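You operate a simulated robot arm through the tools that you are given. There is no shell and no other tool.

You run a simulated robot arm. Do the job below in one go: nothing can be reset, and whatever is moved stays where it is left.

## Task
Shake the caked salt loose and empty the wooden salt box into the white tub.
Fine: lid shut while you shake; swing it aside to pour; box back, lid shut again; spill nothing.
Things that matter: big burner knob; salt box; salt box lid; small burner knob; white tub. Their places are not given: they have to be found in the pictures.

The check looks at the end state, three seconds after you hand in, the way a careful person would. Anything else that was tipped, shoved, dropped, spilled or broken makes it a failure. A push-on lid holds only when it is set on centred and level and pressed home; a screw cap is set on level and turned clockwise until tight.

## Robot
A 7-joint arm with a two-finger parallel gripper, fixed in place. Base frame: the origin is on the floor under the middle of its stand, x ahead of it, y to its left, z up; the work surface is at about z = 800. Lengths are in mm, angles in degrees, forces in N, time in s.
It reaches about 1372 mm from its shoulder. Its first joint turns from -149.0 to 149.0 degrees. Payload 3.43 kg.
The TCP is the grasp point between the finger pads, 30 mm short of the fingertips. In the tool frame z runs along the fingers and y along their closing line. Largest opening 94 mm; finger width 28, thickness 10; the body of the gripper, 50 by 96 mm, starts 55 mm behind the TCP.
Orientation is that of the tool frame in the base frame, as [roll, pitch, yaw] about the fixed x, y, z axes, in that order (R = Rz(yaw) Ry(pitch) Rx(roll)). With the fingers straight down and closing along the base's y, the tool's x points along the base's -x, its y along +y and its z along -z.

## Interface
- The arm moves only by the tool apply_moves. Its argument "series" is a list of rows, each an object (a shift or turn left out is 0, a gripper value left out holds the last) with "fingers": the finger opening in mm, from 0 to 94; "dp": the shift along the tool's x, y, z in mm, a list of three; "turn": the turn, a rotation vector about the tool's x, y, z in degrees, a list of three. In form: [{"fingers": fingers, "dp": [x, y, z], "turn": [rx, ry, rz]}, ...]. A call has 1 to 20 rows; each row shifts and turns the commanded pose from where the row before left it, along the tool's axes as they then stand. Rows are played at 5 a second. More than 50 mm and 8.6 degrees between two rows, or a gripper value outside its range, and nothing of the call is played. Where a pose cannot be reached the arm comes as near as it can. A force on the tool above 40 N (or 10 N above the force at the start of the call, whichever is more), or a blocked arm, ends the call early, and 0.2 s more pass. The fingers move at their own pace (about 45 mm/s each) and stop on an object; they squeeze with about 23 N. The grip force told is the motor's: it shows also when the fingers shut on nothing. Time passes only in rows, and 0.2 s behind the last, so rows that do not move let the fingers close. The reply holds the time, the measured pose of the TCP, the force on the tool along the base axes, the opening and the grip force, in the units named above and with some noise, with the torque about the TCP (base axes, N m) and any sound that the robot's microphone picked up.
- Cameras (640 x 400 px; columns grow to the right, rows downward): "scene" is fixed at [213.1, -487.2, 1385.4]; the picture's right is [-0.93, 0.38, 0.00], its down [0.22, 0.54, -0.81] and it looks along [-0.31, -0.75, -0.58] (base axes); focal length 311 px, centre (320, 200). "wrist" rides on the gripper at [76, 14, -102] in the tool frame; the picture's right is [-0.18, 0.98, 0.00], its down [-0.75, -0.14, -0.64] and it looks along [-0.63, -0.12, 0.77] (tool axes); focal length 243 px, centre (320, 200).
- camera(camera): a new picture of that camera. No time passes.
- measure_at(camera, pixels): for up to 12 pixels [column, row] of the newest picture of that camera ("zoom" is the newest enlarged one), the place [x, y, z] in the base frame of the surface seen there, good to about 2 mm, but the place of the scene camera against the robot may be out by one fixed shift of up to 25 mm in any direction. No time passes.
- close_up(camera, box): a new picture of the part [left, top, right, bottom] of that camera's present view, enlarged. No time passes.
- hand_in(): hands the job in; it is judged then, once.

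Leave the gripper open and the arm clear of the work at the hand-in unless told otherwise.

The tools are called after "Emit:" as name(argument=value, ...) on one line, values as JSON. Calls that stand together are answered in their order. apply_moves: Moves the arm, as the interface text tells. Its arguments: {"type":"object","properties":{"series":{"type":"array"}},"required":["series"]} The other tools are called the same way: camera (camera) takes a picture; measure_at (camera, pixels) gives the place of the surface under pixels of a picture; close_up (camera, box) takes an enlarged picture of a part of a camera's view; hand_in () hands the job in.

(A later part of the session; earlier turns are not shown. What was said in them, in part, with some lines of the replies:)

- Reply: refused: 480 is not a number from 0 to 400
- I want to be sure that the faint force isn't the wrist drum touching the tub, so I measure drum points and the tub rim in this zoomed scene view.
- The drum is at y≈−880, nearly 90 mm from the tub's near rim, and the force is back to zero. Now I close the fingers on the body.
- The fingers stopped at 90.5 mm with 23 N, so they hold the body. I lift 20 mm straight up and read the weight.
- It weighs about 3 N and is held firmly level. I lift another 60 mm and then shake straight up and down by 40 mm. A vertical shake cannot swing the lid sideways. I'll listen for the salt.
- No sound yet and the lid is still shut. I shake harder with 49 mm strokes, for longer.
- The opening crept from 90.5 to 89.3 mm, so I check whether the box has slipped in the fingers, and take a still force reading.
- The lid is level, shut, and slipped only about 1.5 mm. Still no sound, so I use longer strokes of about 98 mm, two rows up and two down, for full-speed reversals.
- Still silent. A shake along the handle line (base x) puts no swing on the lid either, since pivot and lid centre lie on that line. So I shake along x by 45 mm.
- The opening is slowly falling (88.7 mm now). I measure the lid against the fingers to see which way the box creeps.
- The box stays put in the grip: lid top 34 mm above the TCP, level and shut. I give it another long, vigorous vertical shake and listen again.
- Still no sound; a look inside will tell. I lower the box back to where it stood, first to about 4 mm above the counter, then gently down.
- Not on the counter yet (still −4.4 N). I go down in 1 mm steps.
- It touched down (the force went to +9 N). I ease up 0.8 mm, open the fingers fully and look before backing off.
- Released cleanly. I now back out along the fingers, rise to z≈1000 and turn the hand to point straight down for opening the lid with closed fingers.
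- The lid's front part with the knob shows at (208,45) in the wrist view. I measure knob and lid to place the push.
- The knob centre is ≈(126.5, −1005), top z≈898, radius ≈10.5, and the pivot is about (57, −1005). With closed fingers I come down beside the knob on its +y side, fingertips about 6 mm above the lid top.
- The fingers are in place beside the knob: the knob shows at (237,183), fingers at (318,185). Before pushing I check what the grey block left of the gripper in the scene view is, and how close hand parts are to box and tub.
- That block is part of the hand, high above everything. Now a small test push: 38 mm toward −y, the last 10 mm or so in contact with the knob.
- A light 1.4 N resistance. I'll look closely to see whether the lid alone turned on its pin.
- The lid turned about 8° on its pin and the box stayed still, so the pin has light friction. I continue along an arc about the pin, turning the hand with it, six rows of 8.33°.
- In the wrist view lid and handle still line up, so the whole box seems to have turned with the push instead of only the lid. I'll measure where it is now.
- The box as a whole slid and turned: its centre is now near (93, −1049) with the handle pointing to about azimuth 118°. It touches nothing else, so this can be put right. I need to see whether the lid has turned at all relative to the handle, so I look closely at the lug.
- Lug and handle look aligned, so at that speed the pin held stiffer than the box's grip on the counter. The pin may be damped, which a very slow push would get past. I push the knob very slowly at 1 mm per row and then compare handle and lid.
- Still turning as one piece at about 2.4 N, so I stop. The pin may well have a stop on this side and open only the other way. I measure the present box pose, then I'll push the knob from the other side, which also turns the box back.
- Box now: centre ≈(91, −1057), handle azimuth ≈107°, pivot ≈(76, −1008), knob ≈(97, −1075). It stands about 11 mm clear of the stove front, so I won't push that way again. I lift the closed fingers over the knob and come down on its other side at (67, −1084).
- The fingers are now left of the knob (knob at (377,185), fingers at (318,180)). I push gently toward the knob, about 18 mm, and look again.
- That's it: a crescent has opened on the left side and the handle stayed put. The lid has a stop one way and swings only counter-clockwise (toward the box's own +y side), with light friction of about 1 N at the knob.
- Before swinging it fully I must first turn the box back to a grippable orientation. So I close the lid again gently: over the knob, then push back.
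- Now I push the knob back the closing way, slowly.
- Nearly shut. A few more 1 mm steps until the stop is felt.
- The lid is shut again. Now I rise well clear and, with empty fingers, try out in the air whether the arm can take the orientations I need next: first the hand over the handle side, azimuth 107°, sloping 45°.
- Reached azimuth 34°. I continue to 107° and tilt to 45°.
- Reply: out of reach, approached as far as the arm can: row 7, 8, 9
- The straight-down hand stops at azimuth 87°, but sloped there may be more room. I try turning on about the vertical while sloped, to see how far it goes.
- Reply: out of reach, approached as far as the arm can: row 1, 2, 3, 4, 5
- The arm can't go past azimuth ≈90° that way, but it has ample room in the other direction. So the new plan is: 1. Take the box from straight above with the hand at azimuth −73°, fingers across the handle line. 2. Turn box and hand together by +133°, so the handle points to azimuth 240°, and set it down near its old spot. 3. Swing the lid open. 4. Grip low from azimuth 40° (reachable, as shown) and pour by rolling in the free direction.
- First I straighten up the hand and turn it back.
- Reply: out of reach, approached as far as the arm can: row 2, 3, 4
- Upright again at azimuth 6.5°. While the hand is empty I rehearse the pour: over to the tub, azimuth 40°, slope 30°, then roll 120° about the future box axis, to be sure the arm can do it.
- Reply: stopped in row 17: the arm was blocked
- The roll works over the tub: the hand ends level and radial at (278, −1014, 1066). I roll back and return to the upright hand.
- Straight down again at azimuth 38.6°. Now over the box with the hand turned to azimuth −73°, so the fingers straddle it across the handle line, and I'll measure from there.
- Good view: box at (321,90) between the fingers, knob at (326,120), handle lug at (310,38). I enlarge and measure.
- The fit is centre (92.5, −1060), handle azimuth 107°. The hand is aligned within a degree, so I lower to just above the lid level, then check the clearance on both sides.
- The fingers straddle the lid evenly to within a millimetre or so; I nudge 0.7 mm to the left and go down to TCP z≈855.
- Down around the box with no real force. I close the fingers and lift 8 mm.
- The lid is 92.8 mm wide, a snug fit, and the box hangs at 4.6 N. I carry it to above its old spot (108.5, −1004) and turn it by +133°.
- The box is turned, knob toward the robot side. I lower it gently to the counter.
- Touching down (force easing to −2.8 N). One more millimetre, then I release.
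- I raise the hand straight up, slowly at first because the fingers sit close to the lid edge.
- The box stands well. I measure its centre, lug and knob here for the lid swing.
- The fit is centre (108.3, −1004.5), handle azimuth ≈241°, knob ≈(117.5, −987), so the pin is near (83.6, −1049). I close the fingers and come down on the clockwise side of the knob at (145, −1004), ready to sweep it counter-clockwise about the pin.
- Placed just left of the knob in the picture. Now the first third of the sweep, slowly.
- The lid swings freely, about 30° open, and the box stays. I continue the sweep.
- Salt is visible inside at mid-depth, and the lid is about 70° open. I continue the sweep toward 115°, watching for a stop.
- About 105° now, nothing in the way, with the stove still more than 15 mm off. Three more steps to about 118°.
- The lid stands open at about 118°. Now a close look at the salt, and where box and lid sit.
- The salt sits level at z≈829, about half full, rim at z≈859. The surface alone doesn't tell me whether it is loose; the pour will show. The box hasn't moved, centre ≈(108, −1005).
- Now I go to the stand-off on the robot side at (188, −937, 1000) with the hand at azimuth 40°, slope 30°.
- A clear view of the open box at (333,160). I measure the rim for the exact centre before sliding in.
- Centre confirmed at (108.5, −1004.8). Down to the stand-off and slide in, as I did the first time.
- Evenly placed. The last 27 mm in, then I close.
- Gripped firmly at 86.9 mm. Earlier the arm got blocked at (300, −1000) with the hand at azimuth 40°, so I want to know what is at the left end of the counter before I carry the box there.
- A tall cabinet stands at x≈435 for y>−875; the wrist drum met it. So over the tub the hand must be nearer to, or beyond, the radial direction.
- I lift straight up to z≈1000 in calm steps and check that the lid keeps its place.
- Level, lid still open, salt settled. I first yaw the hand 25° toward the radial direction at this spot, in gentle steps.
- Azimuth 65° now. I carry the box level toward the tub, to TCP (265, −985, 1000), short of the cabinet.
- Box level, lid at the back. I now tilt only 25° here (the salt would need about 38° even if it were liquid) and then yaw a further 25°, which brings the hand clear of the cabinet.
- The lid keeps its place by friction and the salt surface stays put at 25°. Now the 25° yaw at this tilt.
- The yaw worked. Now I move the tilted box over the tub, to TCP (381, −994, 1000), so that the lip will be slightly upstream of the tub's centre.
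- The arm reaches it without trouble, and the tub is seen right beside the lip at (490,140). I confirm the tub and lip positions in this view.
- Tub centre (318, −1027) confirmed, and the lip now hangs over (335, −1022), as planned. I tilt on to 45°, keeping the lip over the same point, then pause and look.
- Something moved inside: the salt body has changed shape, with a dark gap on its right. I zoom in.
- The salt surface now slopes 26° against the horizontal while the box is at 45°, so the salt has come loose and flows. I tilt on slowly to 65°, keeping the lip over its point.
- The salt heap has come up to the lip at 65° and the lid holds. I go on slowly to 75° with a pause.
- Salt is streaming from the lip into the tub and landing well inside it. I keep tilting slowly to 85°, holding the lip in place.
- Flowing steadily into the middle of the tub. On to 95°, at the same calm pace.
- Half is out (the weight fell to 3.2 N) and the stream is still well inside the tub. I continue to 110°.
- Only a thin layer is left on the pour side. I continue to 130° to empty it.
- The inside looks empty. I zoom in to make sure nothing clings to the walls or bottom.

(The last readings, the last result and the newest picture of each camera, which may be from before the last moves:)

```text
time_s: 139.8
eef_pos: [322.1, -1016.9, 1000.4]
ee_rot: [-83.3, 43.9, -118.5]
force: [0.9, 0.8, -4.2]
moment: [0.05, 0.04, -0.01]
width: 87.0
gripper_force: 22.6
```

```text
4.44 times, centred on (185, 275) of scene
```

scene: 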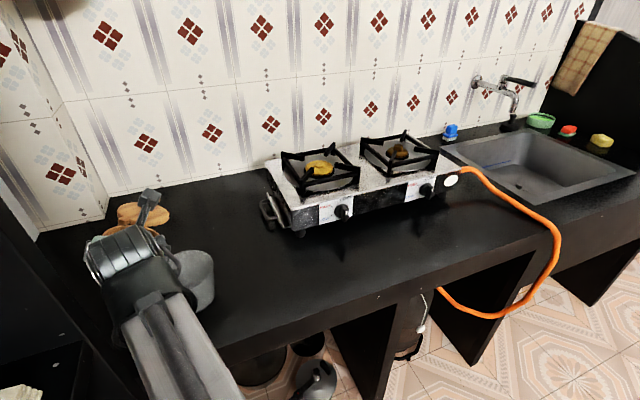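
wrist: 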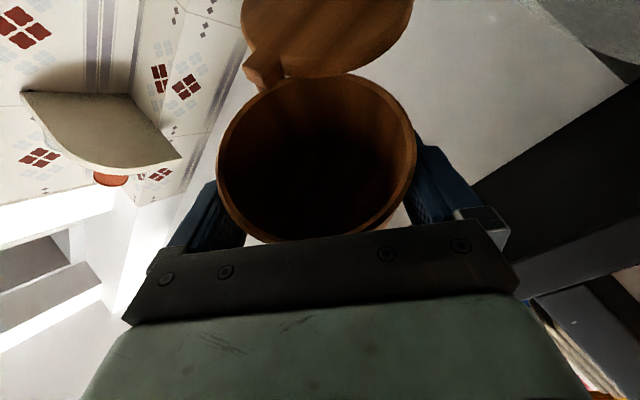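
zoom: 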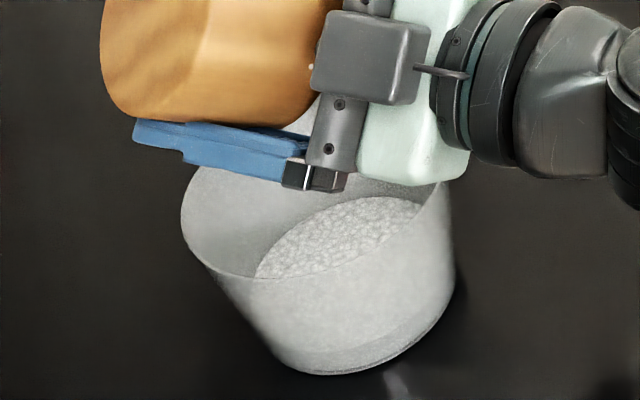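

The box is empty and all the salt lies in the tub. I roll back toward upright over the tub in the same way, to 25° tilt.

Emit:
apply_moves(series=[{"turn": [-3.5, 2.688, -6.064]}, {"turn": [-3.5, 2.688, -6.064]}, {"turn": [-3.5, 2.688, -6.064]}, {"turn": [-3.5, 2.688, -6.064]}, {"turn": [-3.5, 2.688, -6.064]}, {"turn": [-3.5, 2.688, -6.064]}, {"turn": [-3.5, 2.688, -6.064]}, {"turn": [-3.5, 2.688, -6.064]}, {"turn": [-3.5, 2.688, -6.064]}, {"turn": [-3.5, 2.688, -6.064]}, {"turn": [-3.5, 2.688, -6.064]}, {"turn": [-3.5, 2.688, -6.064]}, {"turn": [-3.5, 2.688, -6.064]}, {"turn": [-3.5, 2.688, -6.064]}, {}])

Emit:
camera(camera="wrist")

Emit:
camera(camera="scene")

```text
time_s: 143.0
eef_pos: [322.4, -1016.3, 999.8]
ee_rot: [-146.0, -45.3, -117.5]
force: [0.2, -0.8, -2.9]
moment: [0.08, 0.01, -0.03]
width: 87.2
gripper_force: 22.9
```

```text
taken
```

wrist: 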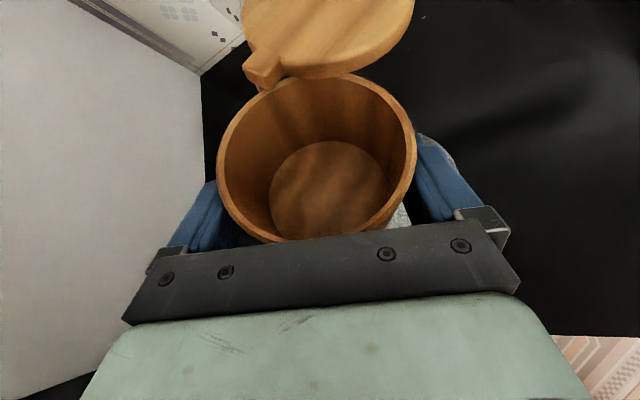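

```text
taken
```

scene: 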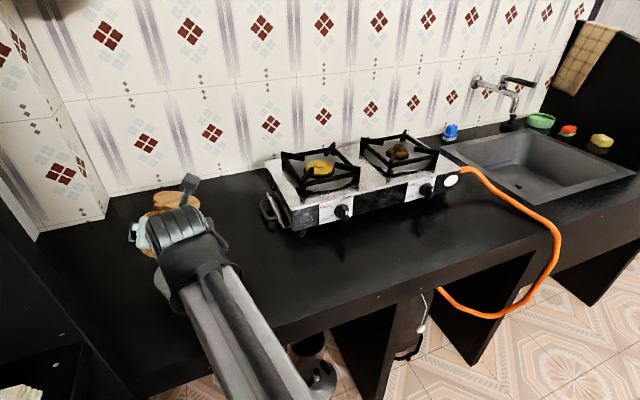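

Clean and empty, weight down to 2.9 N. Now the way back in reverse: off the tub, yaw back, level out, and return over the old spot.

Emit:
apply_moves(series=[{"dp": [-0.4, 26.9, -18.6]}, {"dp": [-0.4, 26.9, -18.6]}, {"turn": [-3.545, 1.97, 2.92]}, {"turn": [-3.545, 1.97, 2.92]}, {"turn": [-3.545, 1.97, 2.92]}, {"turn": [-3.545, 1.97, 2.92]}, {"turn": [-3.545, 1.97, 2.92]}, {"turn": [-2.334, 1.792, -4.043]}, {"turn": [-2.334, 1.792, -4.043]}, {"turn": [-2.334, 1.792, -4.043]}, {"turn": [-2.334, 1.792, -4.043]}, {"turn": [-2.334, 1.792, -4.043]}, {}])

```text
time_s: 145.8
eef_pos: [263.0, -986.1, 998.8]
ee_rot: [-179.9, -60.0, -114.9]
force: [-0.6, -0.1, -2.4]
moment: [0.09, -0.04, -0.01]
width: 86.9
gripper_force: 22.9
```

Level again. Back over the old spot and yaw to azimuth 40°.

Emit:
apply_moves(series=[{"dp": [7.6, 25.7, 12.8]}, {"dp": [7.6, 25.7, 12.8]}, {"dp": [7.6, 25.7, 12.8]}, {"dp": [7.6, 25.7, 12.8]}, {"dp": [7.6, 25.7, 12.7]}, {"turn": [-4.33, 0, 2.5]}, {"turn": [-4.33, 0, 2.5]}, {"turn": [-4.33, 0, 2.5]}, {"turn": [-4.33, 0, 2.5]}, {"turn": [-4.33, 0, 2.5]}, {}])

Emit:
camera(camera="wrist")

Emit:
camera(camera="scene")

```text
time_s: 148.2
eef_pos: [117.4, -999.5, 1000.5]
ee_rot: [-179.8, -59.8, -140.2]
force: [1.4, 0.6, -3.9]
moment: [0.07, -0.06, 0.03]
width: 87.0
gripper_force: 23.0
```

```text
taken
```

wrist: 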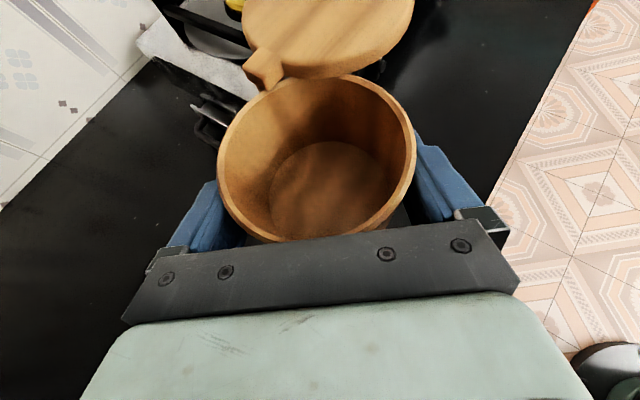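

```text
taken
```

scene: 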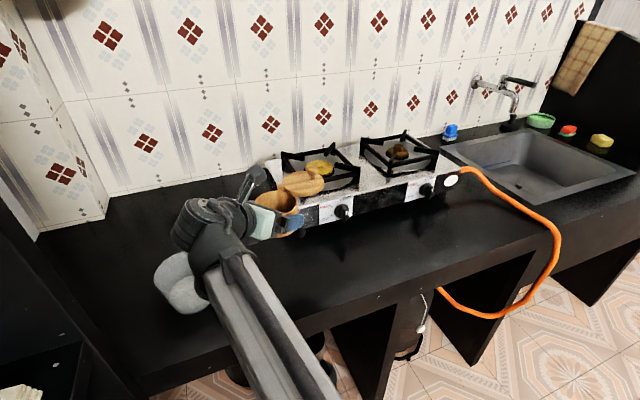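

All well. I lower the box to the counter at the same place, slow at the end. The lid keeps about 13 mm from the stove front, as on the way up.

Emit:
apply_moves(series=[{"dp": [-26, 1, 15]}, {"dp": [-26, 0.5, 15]}, {"dp": [-26, 0, 15]}, {"dp": [-26, 0, 15]}, {"dp": [-20, 0, 11.5]}, {"dp": [-13, 0, 7.5]}, {}])

Emit:
camera(camera="wrist")

```text
time_s: 149.8
eef_pos: [115.8, -998.5, 843.2]
ee_rot: [-179.8, -59.9, -140.0]
force: [-0.4, 0.7, -3.4]
moment: [0.03, -0.06, 0.0]
width: 86.6
gripper_force: 22.6
```

```text
taken
```

wrist: 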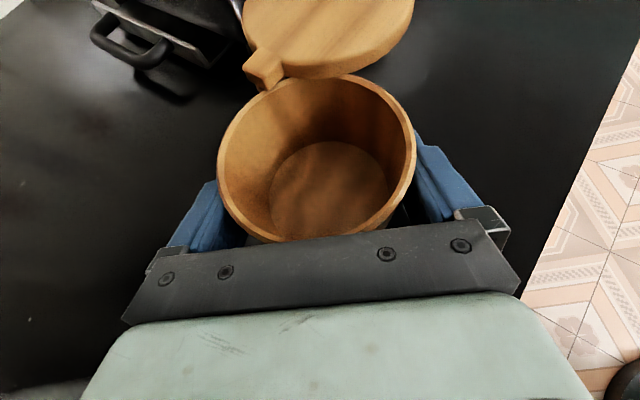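

About 9 mm to go. I step down gently.

Emit:
apply_moves(series=[{"dp": [-3, 0, 1.7]}, {"dp": [-2.6, 0, 1.5]}, {}])

Emit:
apply_moves(series=[{"dp": [-1, 0, 0.6]}, {}])

Emit:
apply_moves(series=[{"dp": [-1, 0, 0.6]}, {}])

```text
time_s: 150.6
eef_pos: [115.8, -997.4, 835.3]
ee_rot: [-179.8, -59.9, -140.0]
force: [0.2, 0.1, -3.5]
moment: [0.03, -0.08, 0.03]
width: 86.9
gripper_force: 23.1
```

```text
time_s: 151.2
eef_pos: [114.9, -997.1, 834.2]
ee_rot: [-179.8, -59.8, -140.2]
force: [-0.9, -1.0, -3.4]
moment: [0.07, -0.03, 0.0]
width: 86.8
gripper_force: 23.4
```

```text
time_s: 151.8
eef_pos: [114.1, -996.7, 833.3]
ee_rot: [-179.8, -59.9, -140.1]
force: [-0.3, 0.6, -1.6]
moment: [-0.04, 0.1, -0.07]
width: 87.2
gripper_force: 22.4
```

Touching now (−1.6 N). Another 0.6 mm, then I open.

Emit:
apply_moves(series=[{"dp": [-0.6, 0, 0.35]}, {}])

Emit:
apply_moves(series=[{"fingers": 94}, {}, {}])

Emit:
camera(camera="wrist")

```text
time_s: 152.4
eef_pos: [116.4, -997.3, 833.6]
ee_rot: [-179.7, -60.1, -140.1]
force: [-2.3, 0.0, 6.3]
moment: [-0.3, 0.42, -0.12]
width: 86.8
gripper_force: 22.9
```

```text
time_s: 153.2
eef_pos: [115.6, -997.8, 830.9]
ee_rot: [-179.8, -59.9, -140.0]
force: [0.6, 0.4, 0.2]
moment: [0.01, 0.0, 0.04]
width: 94.1
gripper_force: 0.1
```

```text
taken
```

wrist: 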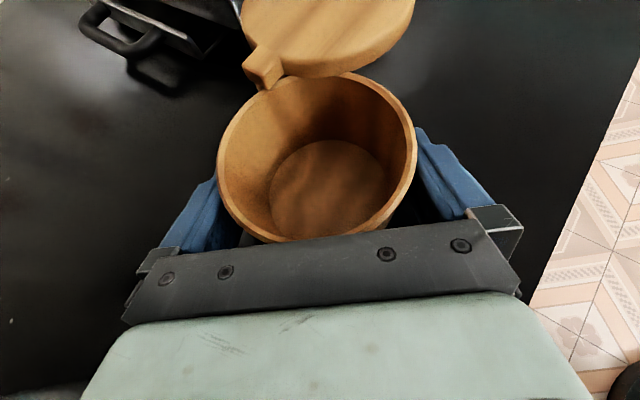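

Released. I back out along the fingers, rise and turn the hand straight down at azimuth 0° to close the lid.

Emit:
apply_moves(series=[{"dp": [0, 0, -20]}, {"dp": [0, 0, -45]}, {"dp": [0, 0, -45]}, {"dp": [31.8, 0, -18.3]}, {"dp": [31.8, 0, -18.3]}, {"dp": [31.8, 0, -18.3]}, {"turn": [0, -7.5, 0]}, {"turn": [0, -7.5, 0]}, {"turn": [0, -7.5, 0]}, {"turn": [0, -7.5, 0]}, {"turn": [0, -7.5, 0]}, {"turn": [0, -7.5, 0]}, {"turn": [0, -7.5, 0]}, {"turn": [0, -7.5, 0]}, {"turn": [0, 0, 8]}, {"turn": [0, 0, 8]}, {"turn": [0, 0, 8]}, {"turn": [0, 0, 8]}, {"turn": [0, 0, 8], "fingers": 0}, {}])

Emit:
apply_moves(series=[{"dp": [35, -12, 0]}, {"dp": [35, -12, 0]}, {"dp": [35, -12, 0]}, {"dp": [35, -12, 0]}, {"dp": [35, -12, 0]}, {}])

Emit:
camera(camera="wrist")

Emit:
camera(camera="scene")

```text
time_s: 157.4
eef_pos: [189.0, -937.7, 999.3]
ee_rot: [180.0, 0.1, 179.8]
force: [0.0, -1.1, -0.3]
moment: [-0.01, -0.01, 0.03]
width: 41.2
gripper_force: 0.0
```

```text
time_s: 158.8
eef_pos: [11.7, -995.7, 999.3]
ee_rot: [-180.0, 0.1, -180.0]
force: [-0.1, -0.4, 0.2]
moment: [0.0, 0.01, 0.02]
width: 0.0
gripper_force: 23.4
```

```text
taken
```

wrist: 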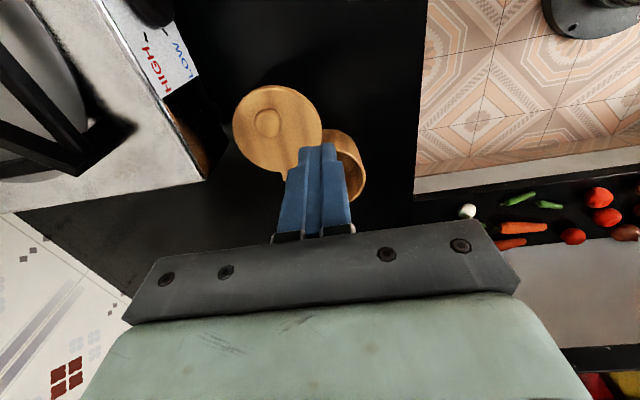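

```text
taken
```

scene: 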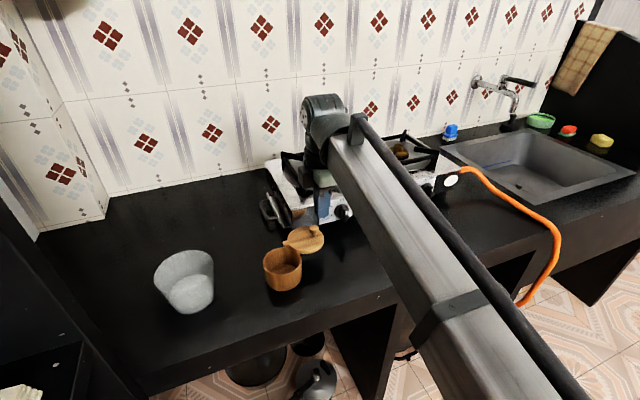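

The lid lies at (277,130), knob at (268,122) in the wrist view. I measure lid, knob and lug for the closing sweep.

Emit:
close_up(camera="wrist", box=[220, 75, 380, 205])

Emit:
measure_at(camera="wrist", pixels=[[267, 122], [258, 122], [277, 122], [267, 113], [267, 133], [235, 125], [318, 125], [275, 89], [290, 172], [285, 178], [345, 140], [362, 175]])

```text
3.08 times, centred on (300, 140) of wrist
```

zoom: 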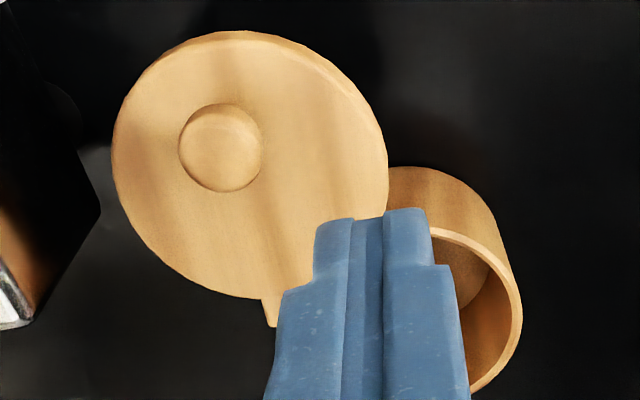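

```text
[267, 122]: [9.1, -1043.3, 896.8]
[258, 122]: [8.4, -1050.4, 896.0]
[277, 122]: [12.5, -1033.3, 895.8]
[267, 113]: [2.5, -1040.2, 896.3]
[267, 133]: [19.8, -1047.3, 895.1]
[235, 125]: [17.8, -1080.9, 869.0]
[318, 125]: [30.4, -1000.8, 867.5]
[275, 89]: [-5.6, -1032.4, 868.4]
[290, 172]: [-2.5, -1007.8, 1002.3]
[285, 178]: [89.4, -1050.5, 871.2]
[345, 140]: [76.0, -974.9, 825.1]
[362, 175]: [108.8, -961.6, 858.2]
```

The knob is at (10.5, −1042), and the lid stands about 114° open about the pin at (84, −1048). I go behind the knob on its −y side at (12, −1074) and lower, clear of the stove front.

Emit:
apply_moves(series=[{"fingers": 0, "dp": [0, -39, 0]}, {"dp": [0, -39.3, 0]}, {"dp": [0, 0, 47]}, {"dp": [0, 0, 47]}, {}])

Emit:
camera(camera="wrist")

```text
time_s: 160.0
eef_pos: [14.9, -1073.1, 906.0]
ee_rot: [179.9, 0.1, 180.0]
force: [0.3, -0.1, 1.0]
moment: [-0.01, 0.01, 0.02]
width: 0.0
gripper_force: 23.0
```

```text
taken
```

wrist: 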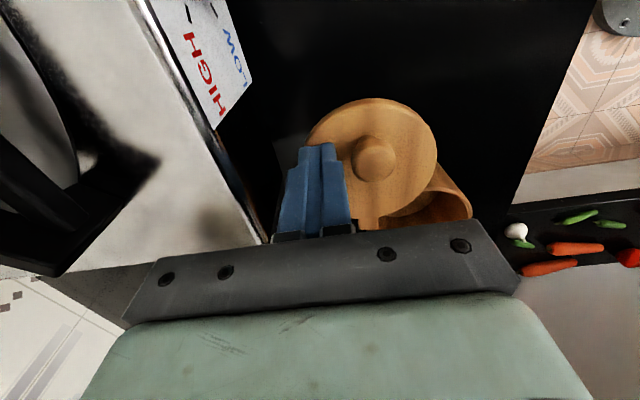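

The fingers are left of the knob in the picture (that's −y), and the stove edge is clear. I start the closing sweep, six steps, then check that the box stays.

Emit:
apply_moves(series=[{"dp": [2.01, 6.36, 0]}, {"dp": [1.44, 6.52, 0]}, {"dp": [0.87, 6.62, 0]}, {"dp": [0.29, 6.67, 0]}, {"dp": [-0.29, 6.67, 0]}, {"dp": [-0.87, 6.62, 0]}, {}])

Emit:
camera(camera="wrist")

Emit:
close_up(camera="scene", box=[220, 200, 340, 310])

```text
time_s: 161.6
eef_pos: [8.7, -1035.7, 904.5]
ee_rot: [-180.0, 0.0, -180.0]
force: [0.0, -0.2, -0.4]
moment: [0.0, 0.03, -0.01]
width: 0.1
gripper_force: 22.8
```

```text
taken
```

wrist: 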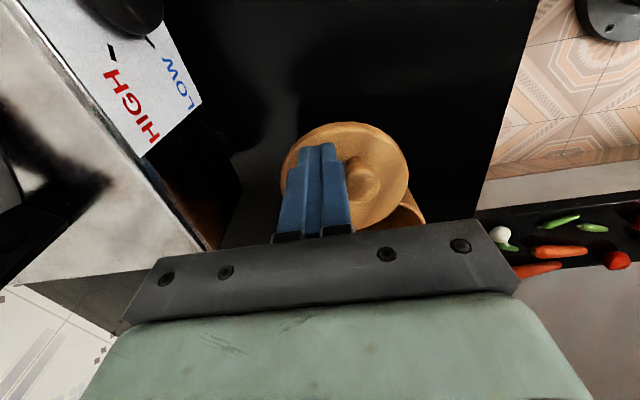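

```text
3.64 times, centred on (280, 255) of scene
```

zoom: 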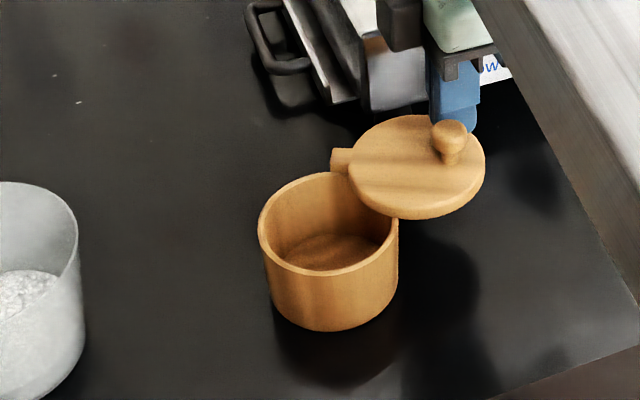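

The lid is following. I check that the box body itself has not turned, by measuring lug and rim.

Emit:
measure_at(camera="zoom", pixels=[[338, 155], [340, 168], [265, 230], [290, 265], [330, 275], [375, 255], [300, 185], [450, 128], [415, 118], [482, 170], [400, 215], [355, 175]])

```text
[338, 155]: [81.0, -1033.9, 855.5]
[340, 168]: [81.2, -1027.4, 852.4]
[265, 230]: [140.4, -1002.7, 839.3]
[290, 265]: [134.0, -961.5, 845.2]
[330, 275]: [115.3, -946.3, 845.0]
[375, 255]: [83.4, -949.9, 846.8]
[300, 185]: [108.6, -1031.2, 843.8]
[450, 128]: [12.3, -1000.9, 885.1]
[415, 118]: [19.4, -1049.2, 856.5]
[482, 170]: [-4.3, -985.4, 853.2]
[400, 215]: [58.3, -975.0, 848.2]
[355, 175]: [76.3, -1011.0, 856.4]
```

The pin is still at (86, −1049) and the body is unmoved, so only the lid turns. I continue the sweep.

Emit:
apply_moves(series=[{"dp": [-1.44, 6.52, 0]}, {"dp": [-2.01, 6.36, 0]}, {"dp": [-2.55, 6.17, 0]}, {"dp": [-3.08, 5.92, 0]}, {"dp": [-3.59, 5.63, 0]}, {"dp": [-4.06, 5.29, 0]}, {"dp": [-4.51, 4.92, 0]}, {"dp": [-4.92, 4.51, 0]}, {}])

Emit:
camera(camera="wrist")

Emit:
close_up(camera="scene", box=[220, 200, 340, 310])

```text
time_s: 163.6
eef_pos: [36.0, -989.1, 904.0]
ee_rot: [-180.0, 0.1, -180.0]
force: [0.1, 0.3, -1.2]
moment: [0.0, 0.01, 0.02]
width: 0.2
gripper_force: 22.7
```

```text
taken
```

wrist: 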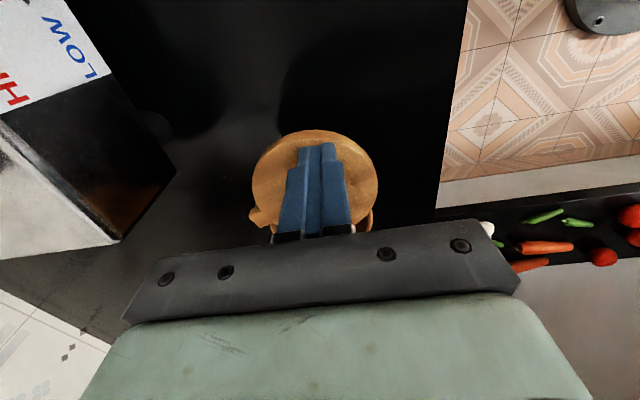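

```text
3.64 times, centred on (280, 255) of scene
```

zoom: 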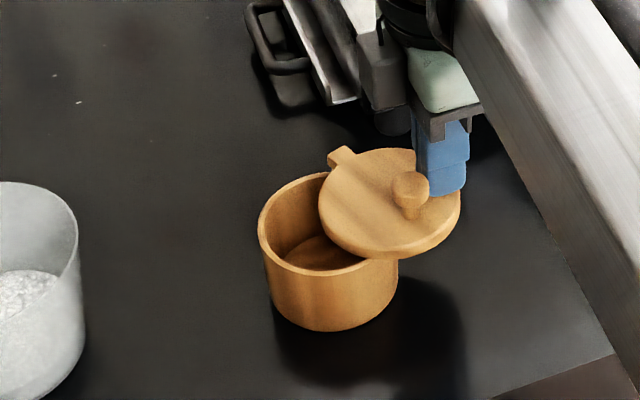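

Half closed, box steady. I continue.

Emit:
apply_moves(series=[{"dp": [-5.29, 4.06, 0]}, {"dp": [-5.63, 3.59, 0]}, {"dp": [-5.92, 3.08, 0]}, {"dp": [-6.17, 2.55, 0]}, {"dp": [-6.36, 2.01, 0]}, {"dp": [-6.52, 1.44, 0]}, {}])

Emit:
camera(camera="wrist")

Emit:
close_up(camera="scene", box=[220, 200, 340, 310])

```text
time_s: 165.2
eef_pos: [72.0, -972.4, 902.8]
ee_rot: [-180.0, 0.1, -179.9]
force: [0.4, 0.1, -0.2]
moment: [-0.02, -0.02, 0.01]
width: 0.0
gripper_force: 23.4
```

```text
taken
```

wrist: 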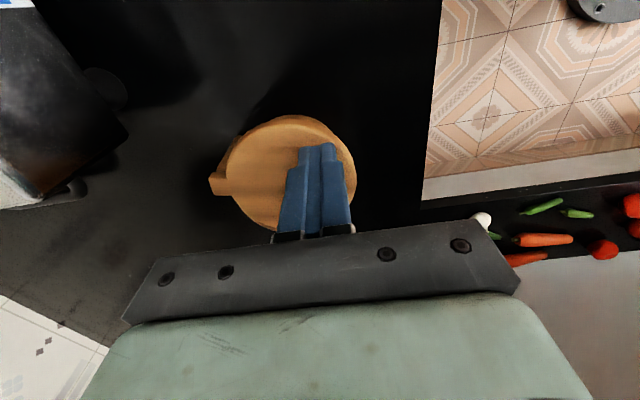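

```text
3.64 times, centred on (280, 255) of scene
```

zoom: 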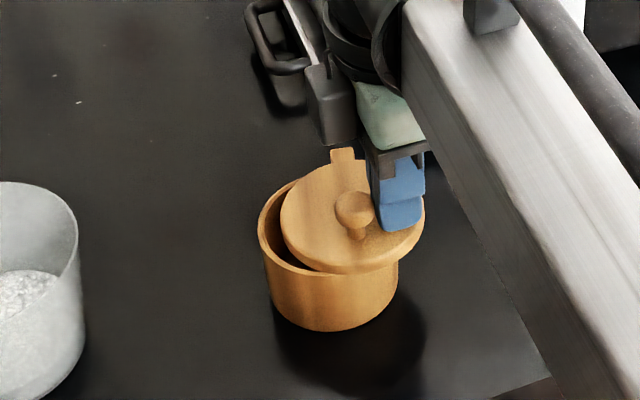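

About 20° left. Three more steps, then I look.

Emit:
apply_moves(series=[{"dp": [-6.62, 0.87, 0]}, {"dp": [-6.67, 0.29, -0.5]}, {"dp": [-4, -0.2, -0.5]}, {}])

Emit:
camera(camera="wrist")

Emit:
close_up(camera="scene", box=[220, 200, 340, 310])

```text
time_s: 166.2
eef_pos: [87.8, -971.7, 905.6]
ee_rot: [-180.0, 0.0, -180.0]
force: [0.5, -0.9, 0.4]
moment: [-0.02, -0.01, -0.01]
width: 0.0
gripper_force: 22.9
```

```text
taken
```

wrist: 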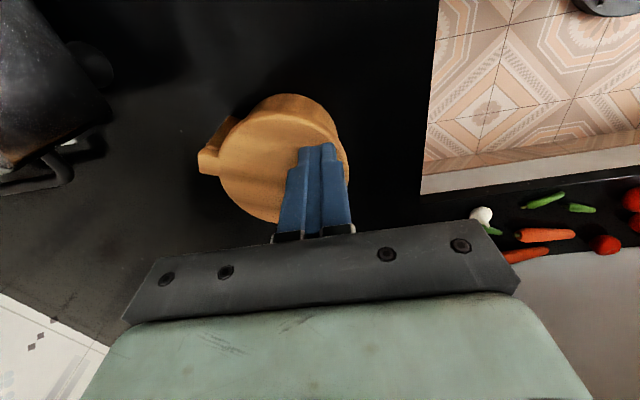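

```text
3.64 times, centred on (280, 255) of scene
```

zoom: 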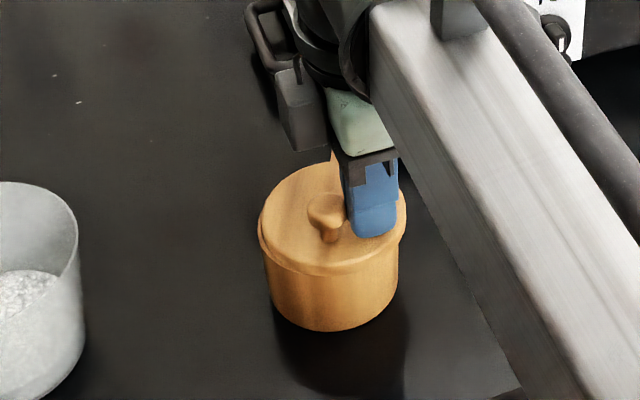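

Almost shut. A few small steps along the closing direction, watching the force.

Emit:
apply_moves(series=[{"dp": [-1.5, -0.6, 0]}, {"dp": [-1.5, -0.6, 0]}, {}])

Emit:
close_up(camera="scene", box=[250, 225, 320, 285])

Emit:
close_up(camera="wrist", box=[180, 70, 380, 230])

```text
time_s: 167.0
eef_pos: [93.4, -973.0, 905.4]
ee_rot: [180.0, 0.1, 179.9]
force: [0.8, -0.1, -0.8]
moment: [0.0, -0.01, -0.02]
width: 0.0
gripper_force: 23.8
```

```text
6.67 times, centred on (285, 255) of scene
```

zoom: 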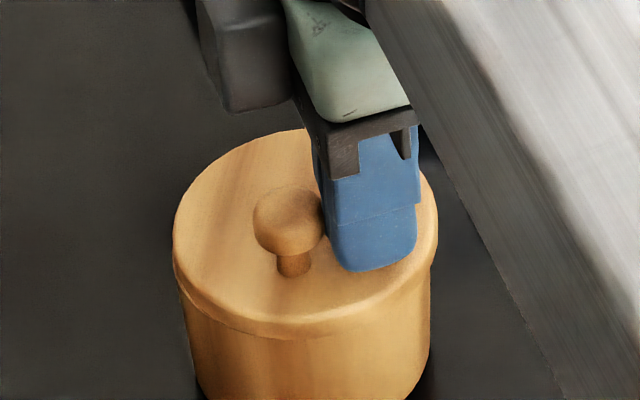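

```text
2.50 times, centred on (280, 150) of wrist
```

zoom: 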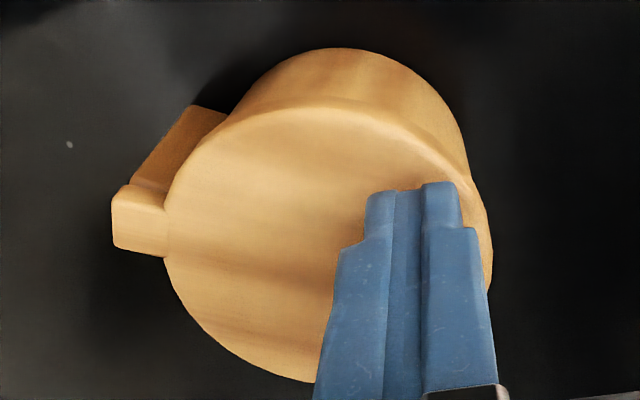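

It looks shut. One last light nudge to feel the stop.

Emit:
apply_moves(series=[{"dp": [-1, -0.4, 0]}, {"dp": [-1, -0.4, 0]}])

Emit:
close_up(camera="wrist", box=[180, 70, 380, 230])

```text
time_s: 167.6
eef_pos: [94.2, -973.9, 905.4]
ee_rot: [180.0, 0.2, 180.0]
force: [0.2, 0.0, 0.2]
moment: [-0.02, -0.03, 0.02]
width: 0.0
gripper_force: 23.0
```

```text
2.50 times, centred on (280, 150) of wrist
```

zoom: 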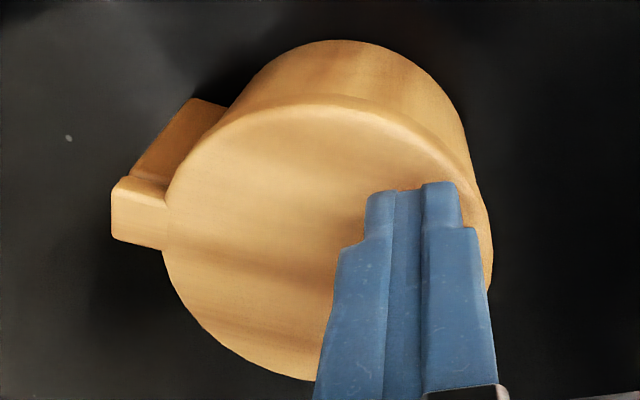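

I back off, rise and go over the box with the hand turned to azimuth 61°, to check the lid from above and to get ready for the turning grip.

Emit:
apply_moves(series=[{"dp": [4, 2, 0]}, {"dp": [0, 0, -40]}, {"dp": [0, 0, -40], "fingers": 94}, {"dp": [0, 0, -30]}, {"dp": [-18.4, -31.6, 0]}, {"turn": [0, 0, -7.63]}, {"turn": [0, 0, -7.63]}, {"turn": [0, 0, -7.63]}, {"turn": [0, 0, -7.63]}, {"turn": [0, 0, -7.63]}, {"turn": [0, 0, -7.63]}, {"turn": [0, 0, -7.63]}, {"turn": [0, 0, -7.63]}, {}])

Emit:
camera(camera="wrist")

Emit:
close_up(camera="wrist", box=[265, 20, 377, 140])

```text
time_s: 170.6
eef_pos: [108.7, -1003.5, 1015.1]
ee_rot: [-179.8, 0.0, -118.8]
force: [0.4, 0.1, -0.9]
moment: [-0.01, -0.02, 0.0]
width: 94.3
gripper_force: 0.0
```

```text
taken
```

wrist: 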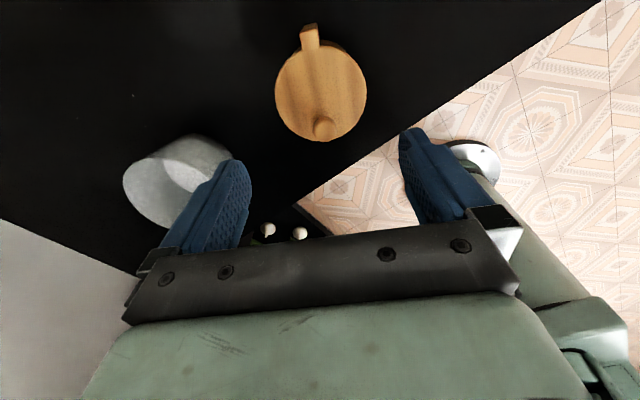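

```text
3.33 times, centred on (321, 80) of wrist
```

zoom: 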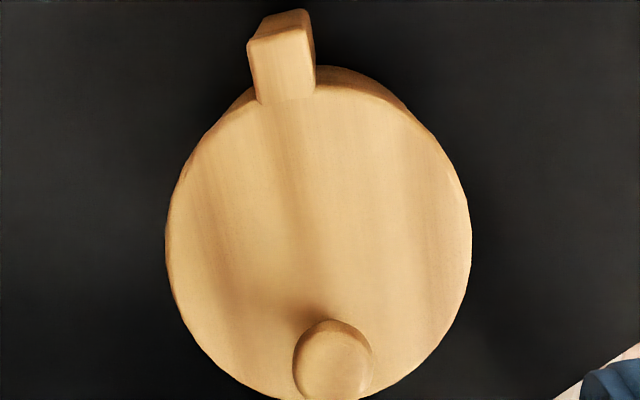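

The lid is seated as in my earlier closed view. I measure the centre and direction once more for the turning grip.

Emit:
measure_at(camera="zoom", pixels=[[170, 220], [172, 260], [195, 320], [225, 360], [467, 220], [465, 265], [445, 320], [415, 365], [215, 145], [425, 150], [200, 170], [440, 180]])

Emit:
measure_at(camera="zoom", pixels=[[333, 360], [312, 360], [355, 360], [333, 340], [333, 382], [252, 60], [312, 60], [282, 50], [258, 95], [312, 90], [305, 18], [275, 20]])

```text
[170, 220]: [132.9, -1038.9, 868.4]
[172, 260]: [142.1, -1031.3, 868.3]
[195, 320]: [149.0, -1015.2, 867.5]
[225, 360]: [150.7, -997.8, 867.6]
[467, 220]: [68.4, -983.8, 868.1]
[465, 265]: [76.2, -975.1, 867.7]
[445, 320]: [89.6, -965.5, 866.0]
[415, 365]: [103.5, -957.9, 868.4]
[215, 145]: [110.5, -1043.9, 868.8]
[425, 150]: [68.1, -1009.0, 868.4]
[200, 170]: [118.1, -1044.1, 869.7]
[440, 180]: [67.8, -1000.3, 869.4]
```

```text
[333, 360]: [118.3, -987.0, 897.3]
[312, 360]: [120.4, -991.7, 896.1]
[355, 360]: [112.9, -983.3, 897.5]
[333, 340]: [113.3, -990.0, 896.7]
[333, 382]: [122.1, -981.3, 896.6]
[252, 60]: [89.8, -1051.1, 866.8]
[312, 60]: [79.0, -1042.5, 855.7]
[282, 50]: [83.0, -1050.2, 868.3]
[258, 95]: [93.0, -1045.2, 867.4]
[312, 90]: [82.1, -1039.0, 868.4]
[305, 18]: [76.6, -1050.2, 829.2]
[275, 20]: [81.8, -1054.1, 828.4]
```

Centre (109, −1002.3), handle azimuth ≈241°, knob opposite: the lid is in line. I lower the open fingers over it from above, as I did before.

Emit:
apply_moves(series=[{"fingers": 94, "dp": [-1.2, 0.3, 36], "turn": [-0.2, 0, 0.2]}, {"dp": [0, 0, 36]}, {"dp": [0, 0, 35]}, {}])

Emit:
camera(camera="wrist")

```text
time_s: 171.6
eef_pos: [109.0, -1002.3, 906.8]
ee_rot: [179.9, 0.0, -119.1]
force: [0.2, 0.5, 0.5]
moment: [0.03, 0.02, -0.02]
width: 94.3
gripper_force: 0.1
```

```text
taken
```

wrist: 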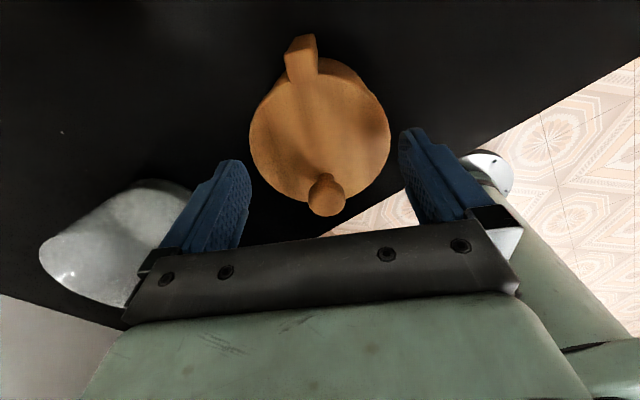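

The same picture as the first time. The same 0.7 mm nudge, then down in small steps with the force watched.

Emit:
apply_moves(series=[{"dp": [0, -0.7, 12]}, {"dp": [0, 0, 10]}, {"dp": [0, 0, 10]}, {"dp": [0, 0, 10]}, {"dp": [0, 0, 10.5]}, {}])

Emit:
camera(camera="wrist")

```text
time_s: 173.0
eef_pos: [109.3, -1003.7, 854.6]
ee_rot: [-180.0, 0.0, -119.1]
force: [0.4, -1.1, 0.7]
moment: [0.0, 0.02, 0.0]
width: 93.8
gripper_force: 0.1
```

```text
taken
```

wrist: 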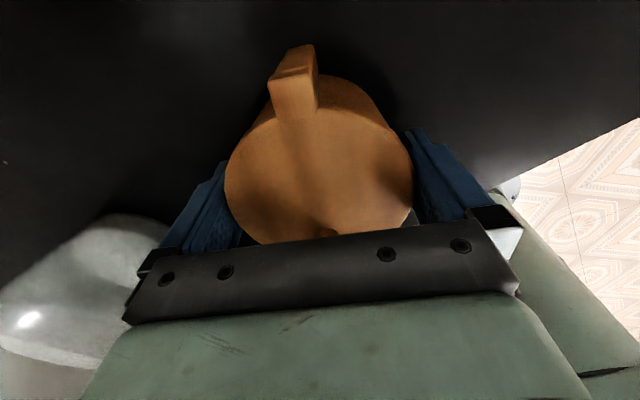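

Down and free. I close on it and lift 6 mm.

Emit:
apply_moves(series=[{"fingers": 60}, {}, {}, {}])

Emit:
apply_moves(series=[{"dp": [0, 0, -3]}, {"dp": [0, 0, -3]}, {}, {}])

```text
time_s: 174.0
eef_pos: [109.5, -1002.4, 855.4]
ee_rot: [179.9, 0.0, -119.1]
force: [-1.0, 0.5, 0.7]
moment: [0.01, 0.03, -0.01]
width: 92.4
gripper_force: 23.2
```

```text
time_s: 175.0
eef_pos: [109.5, -1001.7, 861.1]
ee_rot: [179.9, -0.1, -119.1]
force: [-0.3, -0.1, -4.4]
moment: [0.05, -0.02, -0.01]
width: 92.2
gripper_force: 23.2
```

Lifted. I turn it back by 61° so the handle points to −x again, and correct the position by a millimetre.

Emit:
apply_moves(series=[{"turn": [0, 0, 7.61]}, {"turn": [0, 0, 7.61]}, {"turn": [0, 0, 7.61]}, {"turn": [0, 0, 7.61]}, {"turn": [0, 0, 7.61]}, {"turn": [0, 0, 7.61]}, {"turn": [0, 0, 7.61]}, {"turn": [0, 0, 7.61]}, {"dp": [1, -1.5, 0]}, {}])

Emit:
camera(camera="wrist")

Emit:
close_up(camera="scene", box=[200, 190, 340, 310])

```text
time_s: 177.2
eef_pos: [108.6, -1003.8, 861.9]
ee_rot: [179.8, -0.1, 179.9]
force: [0.2, 0.7, -3.2]
moment: [0.0, -0.01, -0.02]
width: 92.3
gripper_force: 23.7
```

```text
taken
```

wrist: 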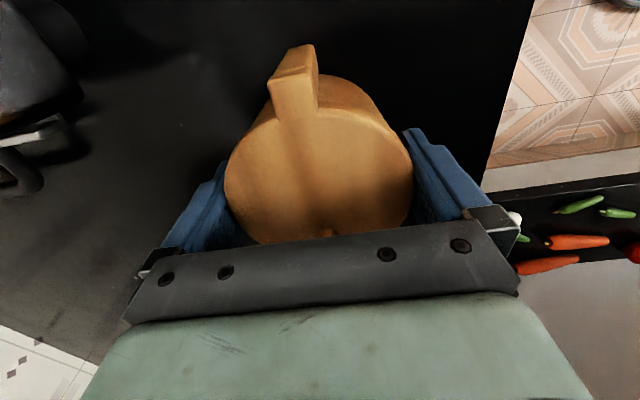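

```text
3.33 times, centred on (270, 250) of scene
```

zoom: 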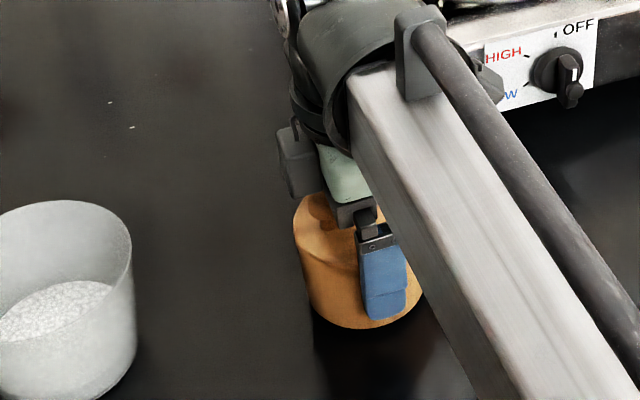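

The box is back over its place with the handle to −x. I lower it gently.

Emit:
apply_moves(series=[{"dp": [0, 0, 2.5]}, {"dp": [0, 0, 2]}, {}])

Emit:
apply_moves(series=[{"dp": [0, 0, 1]}, {}])

Emit:
apply_moves(series=[{"dp": [0, 0, 0.8]}, {}])

```text
time_s: 178.0
eef_pos: [108.8, -1004.3, 857.3]
ee_rot: [179.8, -0.1, -179.9]
force: [-0.2, 0.4, -3.8]
moment: [-0.01, -0.02, 0.01]
width: 92.2
gripper_force: 23.1
```

```text
time_s: 178.6
eef_pos: [107.7, -1003.8, 856.5]
ee_rot: [179.9, -0.1, 179.9]
force: [0.1, 0.4, -3.1]
moment: [-0.01, -0.04, 0.0]
width: 92.1
gripper_force: 22.8
```

```text
time_s: 179.2
eef_pos: [108.4, -1003.8, 855.9]
ee_rot: [179.9, -0.1, -179.9]
force: [0.3, -0.1, -3.0]
moment: [0.01, -0.03, 0.01]
width: 92.2
gripper_force: 23.4
```

Still about a millimetre up. Further small steps.

Emit:
apply_moves(series=[{"dp": [0, 0, 0.7]}, {}])

Emit:
apply_moves(series=[{"dp": [0, 0, 0.6]}, {}])

```text
time_s: 179.8
eef_pos: [109.1, -1003.7, 854.7]
ee_rot: [-179.9, -0.1, -180.0]
force: [-1.2, -0.9, 9.7]
moment: [0.35, -0.19, 0.06]
width: 92.3
gripper_force: 22.7
```

```text
time_s: 180.4
eef_pos: [107.6, -1004.3, 854.4]
ee_rot: [180.0, -0.1, 180.0]
force: [-0.9, -1.7, 19.7]
moment: [-0.02, 0.0, 0.12]
width: 92.3
gripper_force: 23.3
```

Firmly down (20 N). I ease up 0.9 mm, open, and look.

Emit:
apply_moves(series=[{"dp": [0, 0, -0.9]}, {}])

Emit:
apply_moves(series=[{"fingers": 94}, {}, {}])

Emit:
camera(camera="wrist")

```text
time_s: 181.0
eef_pos: [108.2, -1004.2, 854.3]
ee_rot: [179.9, -0.1, -180.0]
force: [-3.0, 0.1, 10.6]
moment: [-0.33, -0.05, 0.04]
width: 92.4
gripper_force: 23.1
```

```text
time_s: 181.8
eef_pos: [108.1, -1005.3, 854.0]
ee_rot: [180.0, -0.1, 179.9]
force: [0.6, -0.4, -0.6]
moment: [0.03, 0.02, -0.02]
width: 94.0
gripper_force: 0.1
```

```text
taken
```

wrist: 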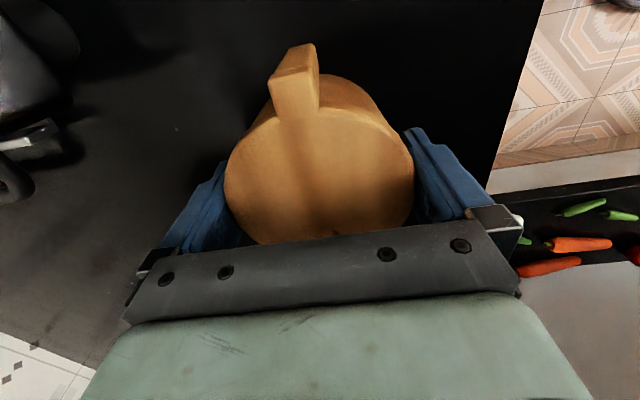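

Free. I raise the hand straight up, slowly at first, and back well away to where it started.

Emit:
apply_moves(series=[{"dp": [0, 0, -4]}, {"dp": [0, 0, -6]}, {"dp": [0, 0, -10]}, {"dp": [0, 0, -20]}, {"dp": [0, 0, -45]}, {"dp": [0, 0, -45]}, {"dp": [0, 0, -30]}, {}])

Emit:
camera(camera="wrist")

Emit:
close_up(camera="wrist", box=[265, 20, 377, 140])

```text
time_s: 183.6
eef_pos: [109.2, -1005.2, 1016.7]
ee_rot: [179.9, -0.1, -180.0]
force: [-0.5, -0.2, 0.1]
moment: [0.04, -0.01, 0.02]
width: 94.0
gripper_force: 0.0
```

```text
taken
```

wrist: 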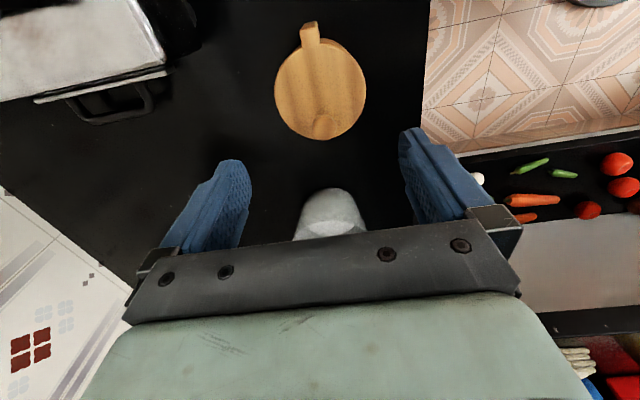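

```text
3.33 times, centred on (321, 80) of wrist
```

zoom: 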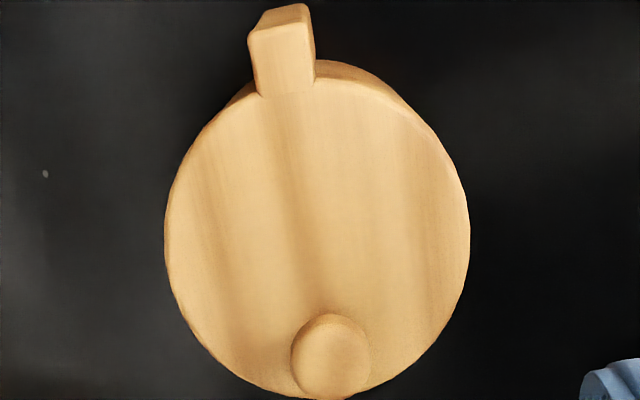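

The box is shut and in place. I measure its final position against the first one.

Emit:
measure_at(camera="zoom", pixels=[[170, 215], [172, 255], [195, 315], [225, 358], [465, 215], [463, 260], [445, 310], [410, 365], [252, 55], [312, 55], [282, 45], [330, 350]])

Emit:
apply_moves(series=[{"dp": [45, 0, -10]}, {"dp": [45, 0, -15]}, {"dp": [45, 5, -30]}, {"dp": [45, 5, -40]}, {"dp": [45, 5, -20]}, {"dp": [45, 5, -20]}, {}])

Emit:
camera(camera="scene")

Emit:
camera(camera="wrist")

```text
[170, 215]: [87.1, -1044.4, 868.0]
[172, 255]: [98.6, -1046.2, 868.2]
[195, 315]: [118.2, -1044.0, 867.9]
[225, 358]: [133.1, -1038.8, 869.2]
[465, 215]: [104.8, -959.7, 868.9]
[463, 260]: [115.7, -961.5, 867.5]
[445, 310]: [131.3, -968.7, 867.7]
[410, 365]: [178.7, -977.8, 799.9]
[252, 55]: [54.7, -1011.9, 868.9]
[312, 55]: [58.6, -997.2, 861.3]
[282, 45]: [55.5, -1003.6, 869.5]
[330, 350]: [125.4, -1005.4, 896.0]
```

```text
refused: row 3 steps farther than a row can; nothing moved
```

```text
taken
```

scene: 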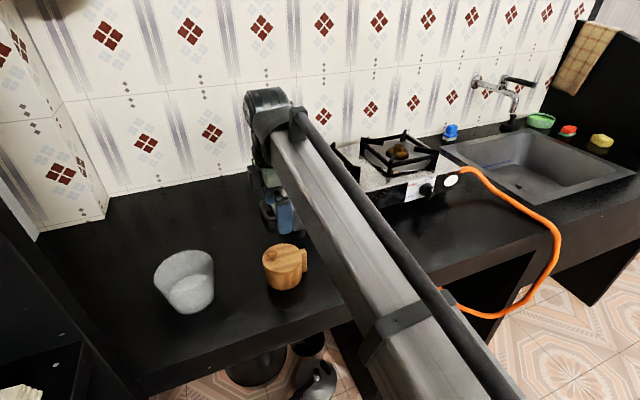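

```text
taken
```

wrist: 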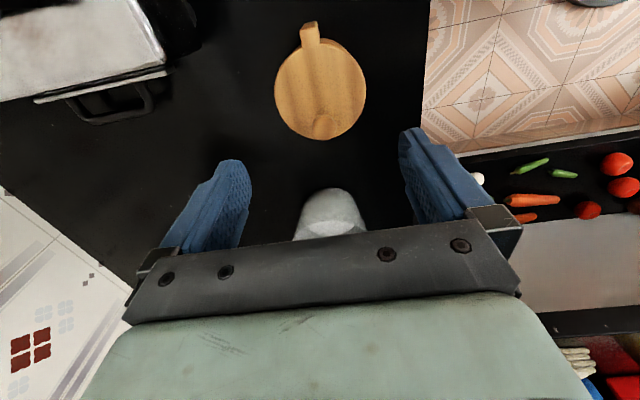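

The box is back at (108, −1003) with the handle to −x, as at the start. The retreat call was refused for too long a step; I repeat it with smaller ones: up first, then over to the starting pose.

Emit:
apply_moves(series=[{"fingers": 94, "dp": [0, 0, -45]}, {"dp": [0, 0, -45]}, {"dp": [0, 0, -45]}, {"dp": [0, 0, -45]}, {"dp": [45, 5, 0]}, {"dp": [45, 5, 0]}, {"dp": [45, 5, 0]}, {"dp": [45, 5, 0]}, {"dp": [45, 5, 0]}, {"dp": [45, 5, 0]}, {"dp": [30, 5, 0]}, {}])

Emit:
camera(camera="scene")

Emit:
close_up(camera="scene", box=[240, 225, 330, 305])

Emit:
close_up(camera="scene", box=[140, 235, 236, 325])

Emit:
close_up(camera="scene", box=[250, 130, 480, 260])

```text
time_s: 186.2
eef_pos: [-192.8, -967.9, 1193.2]
ee_rot: [179.8, -0.1, 180.0]
force: [-0.8, -0.3, -1.1]
moment: [0.01, -0.01, 0.0]
width: 94.1
gripper_force: 0.1
```

```text
taken
```

scene: 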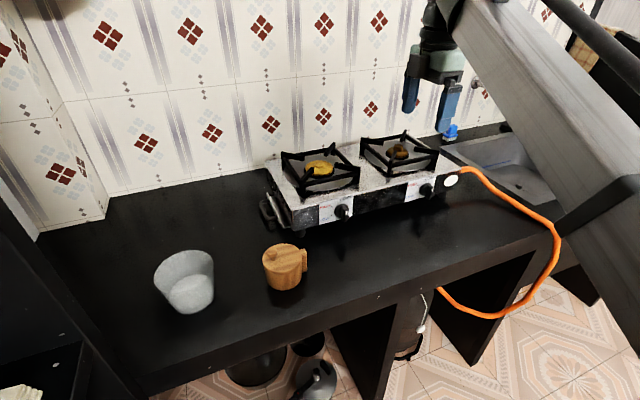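

```text
5.00 times, centred on (285, 265) of scene
```

zoom: 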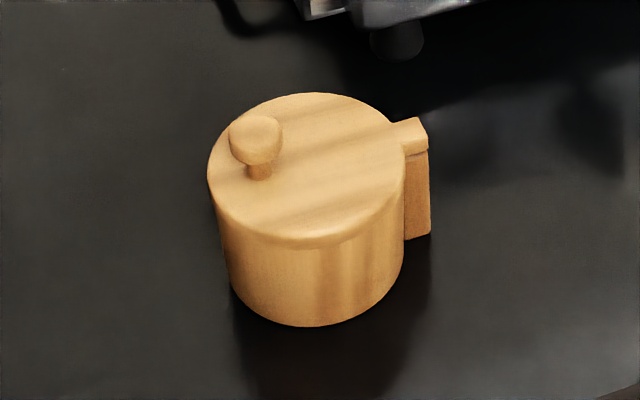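

```text
4.44 times, centred on (188, 280) of scene
```

zoom: 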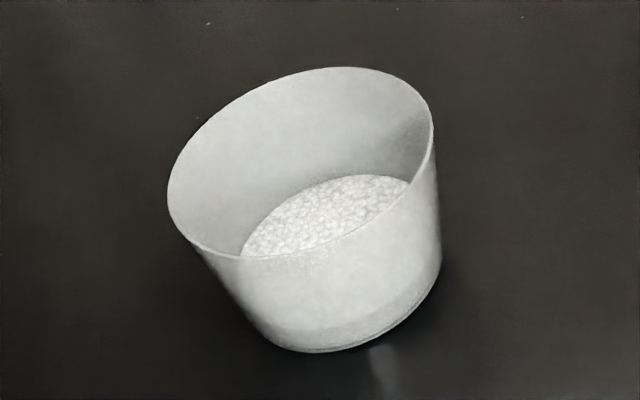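

```text
2.78 times, centred on (365, 195) of scene
```

zoom: 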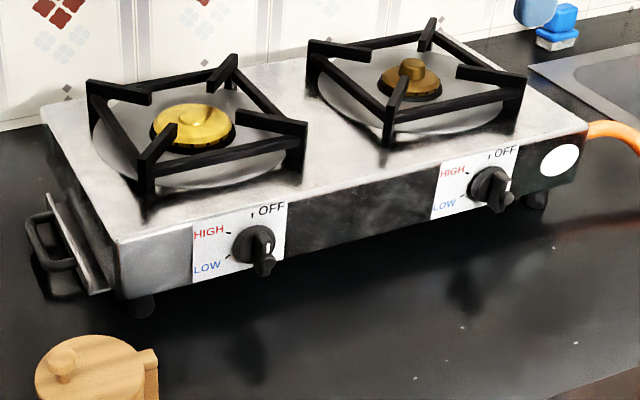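

Everything matches the first pictures:
- **Box:** within about a millimetre of its old place, lid shut and in line with the handle.
- **Tub:** unmoved, with the salt in it.
- **Burner knobs:** both as they were.
- **Counter:** no salt on it; the few specks there were also in the first pictures.
- **Arm:** clear of the work with the gripper open.

I hand in.

Emit:
hand_in()

```text
The job is handed in.
```

The salt is in the white tub, and the wooden box is empty and back in its place with the lid shut. I saw no salt spilled on the counter.

- **Shaking:** I shook the box up and down and along the handle line with the lid shut. I heard no sound of it coming loose, but the salt flowed freely when I tipped the box.
- **Box moved along the way:** my first push on the lid went against its stop and turned the whole box instead. The lid opens only the other way. The box slid about 55 mm toward the stove without touching it. I put it back within about a millimetre of where it started, with the handle pointing the same way.
- **Arm contact:** during an empty trial run over the tub, the arm was blocked once. The likely cause is the wrist meeting the tall cabinet at the left end of the counter. I saw no effect, but I didn't check the cabinet closely.
- **At hand-in:** the tub and both burner knobs looked just as they did at the start. The gripper was open and the arm was clear of the work.
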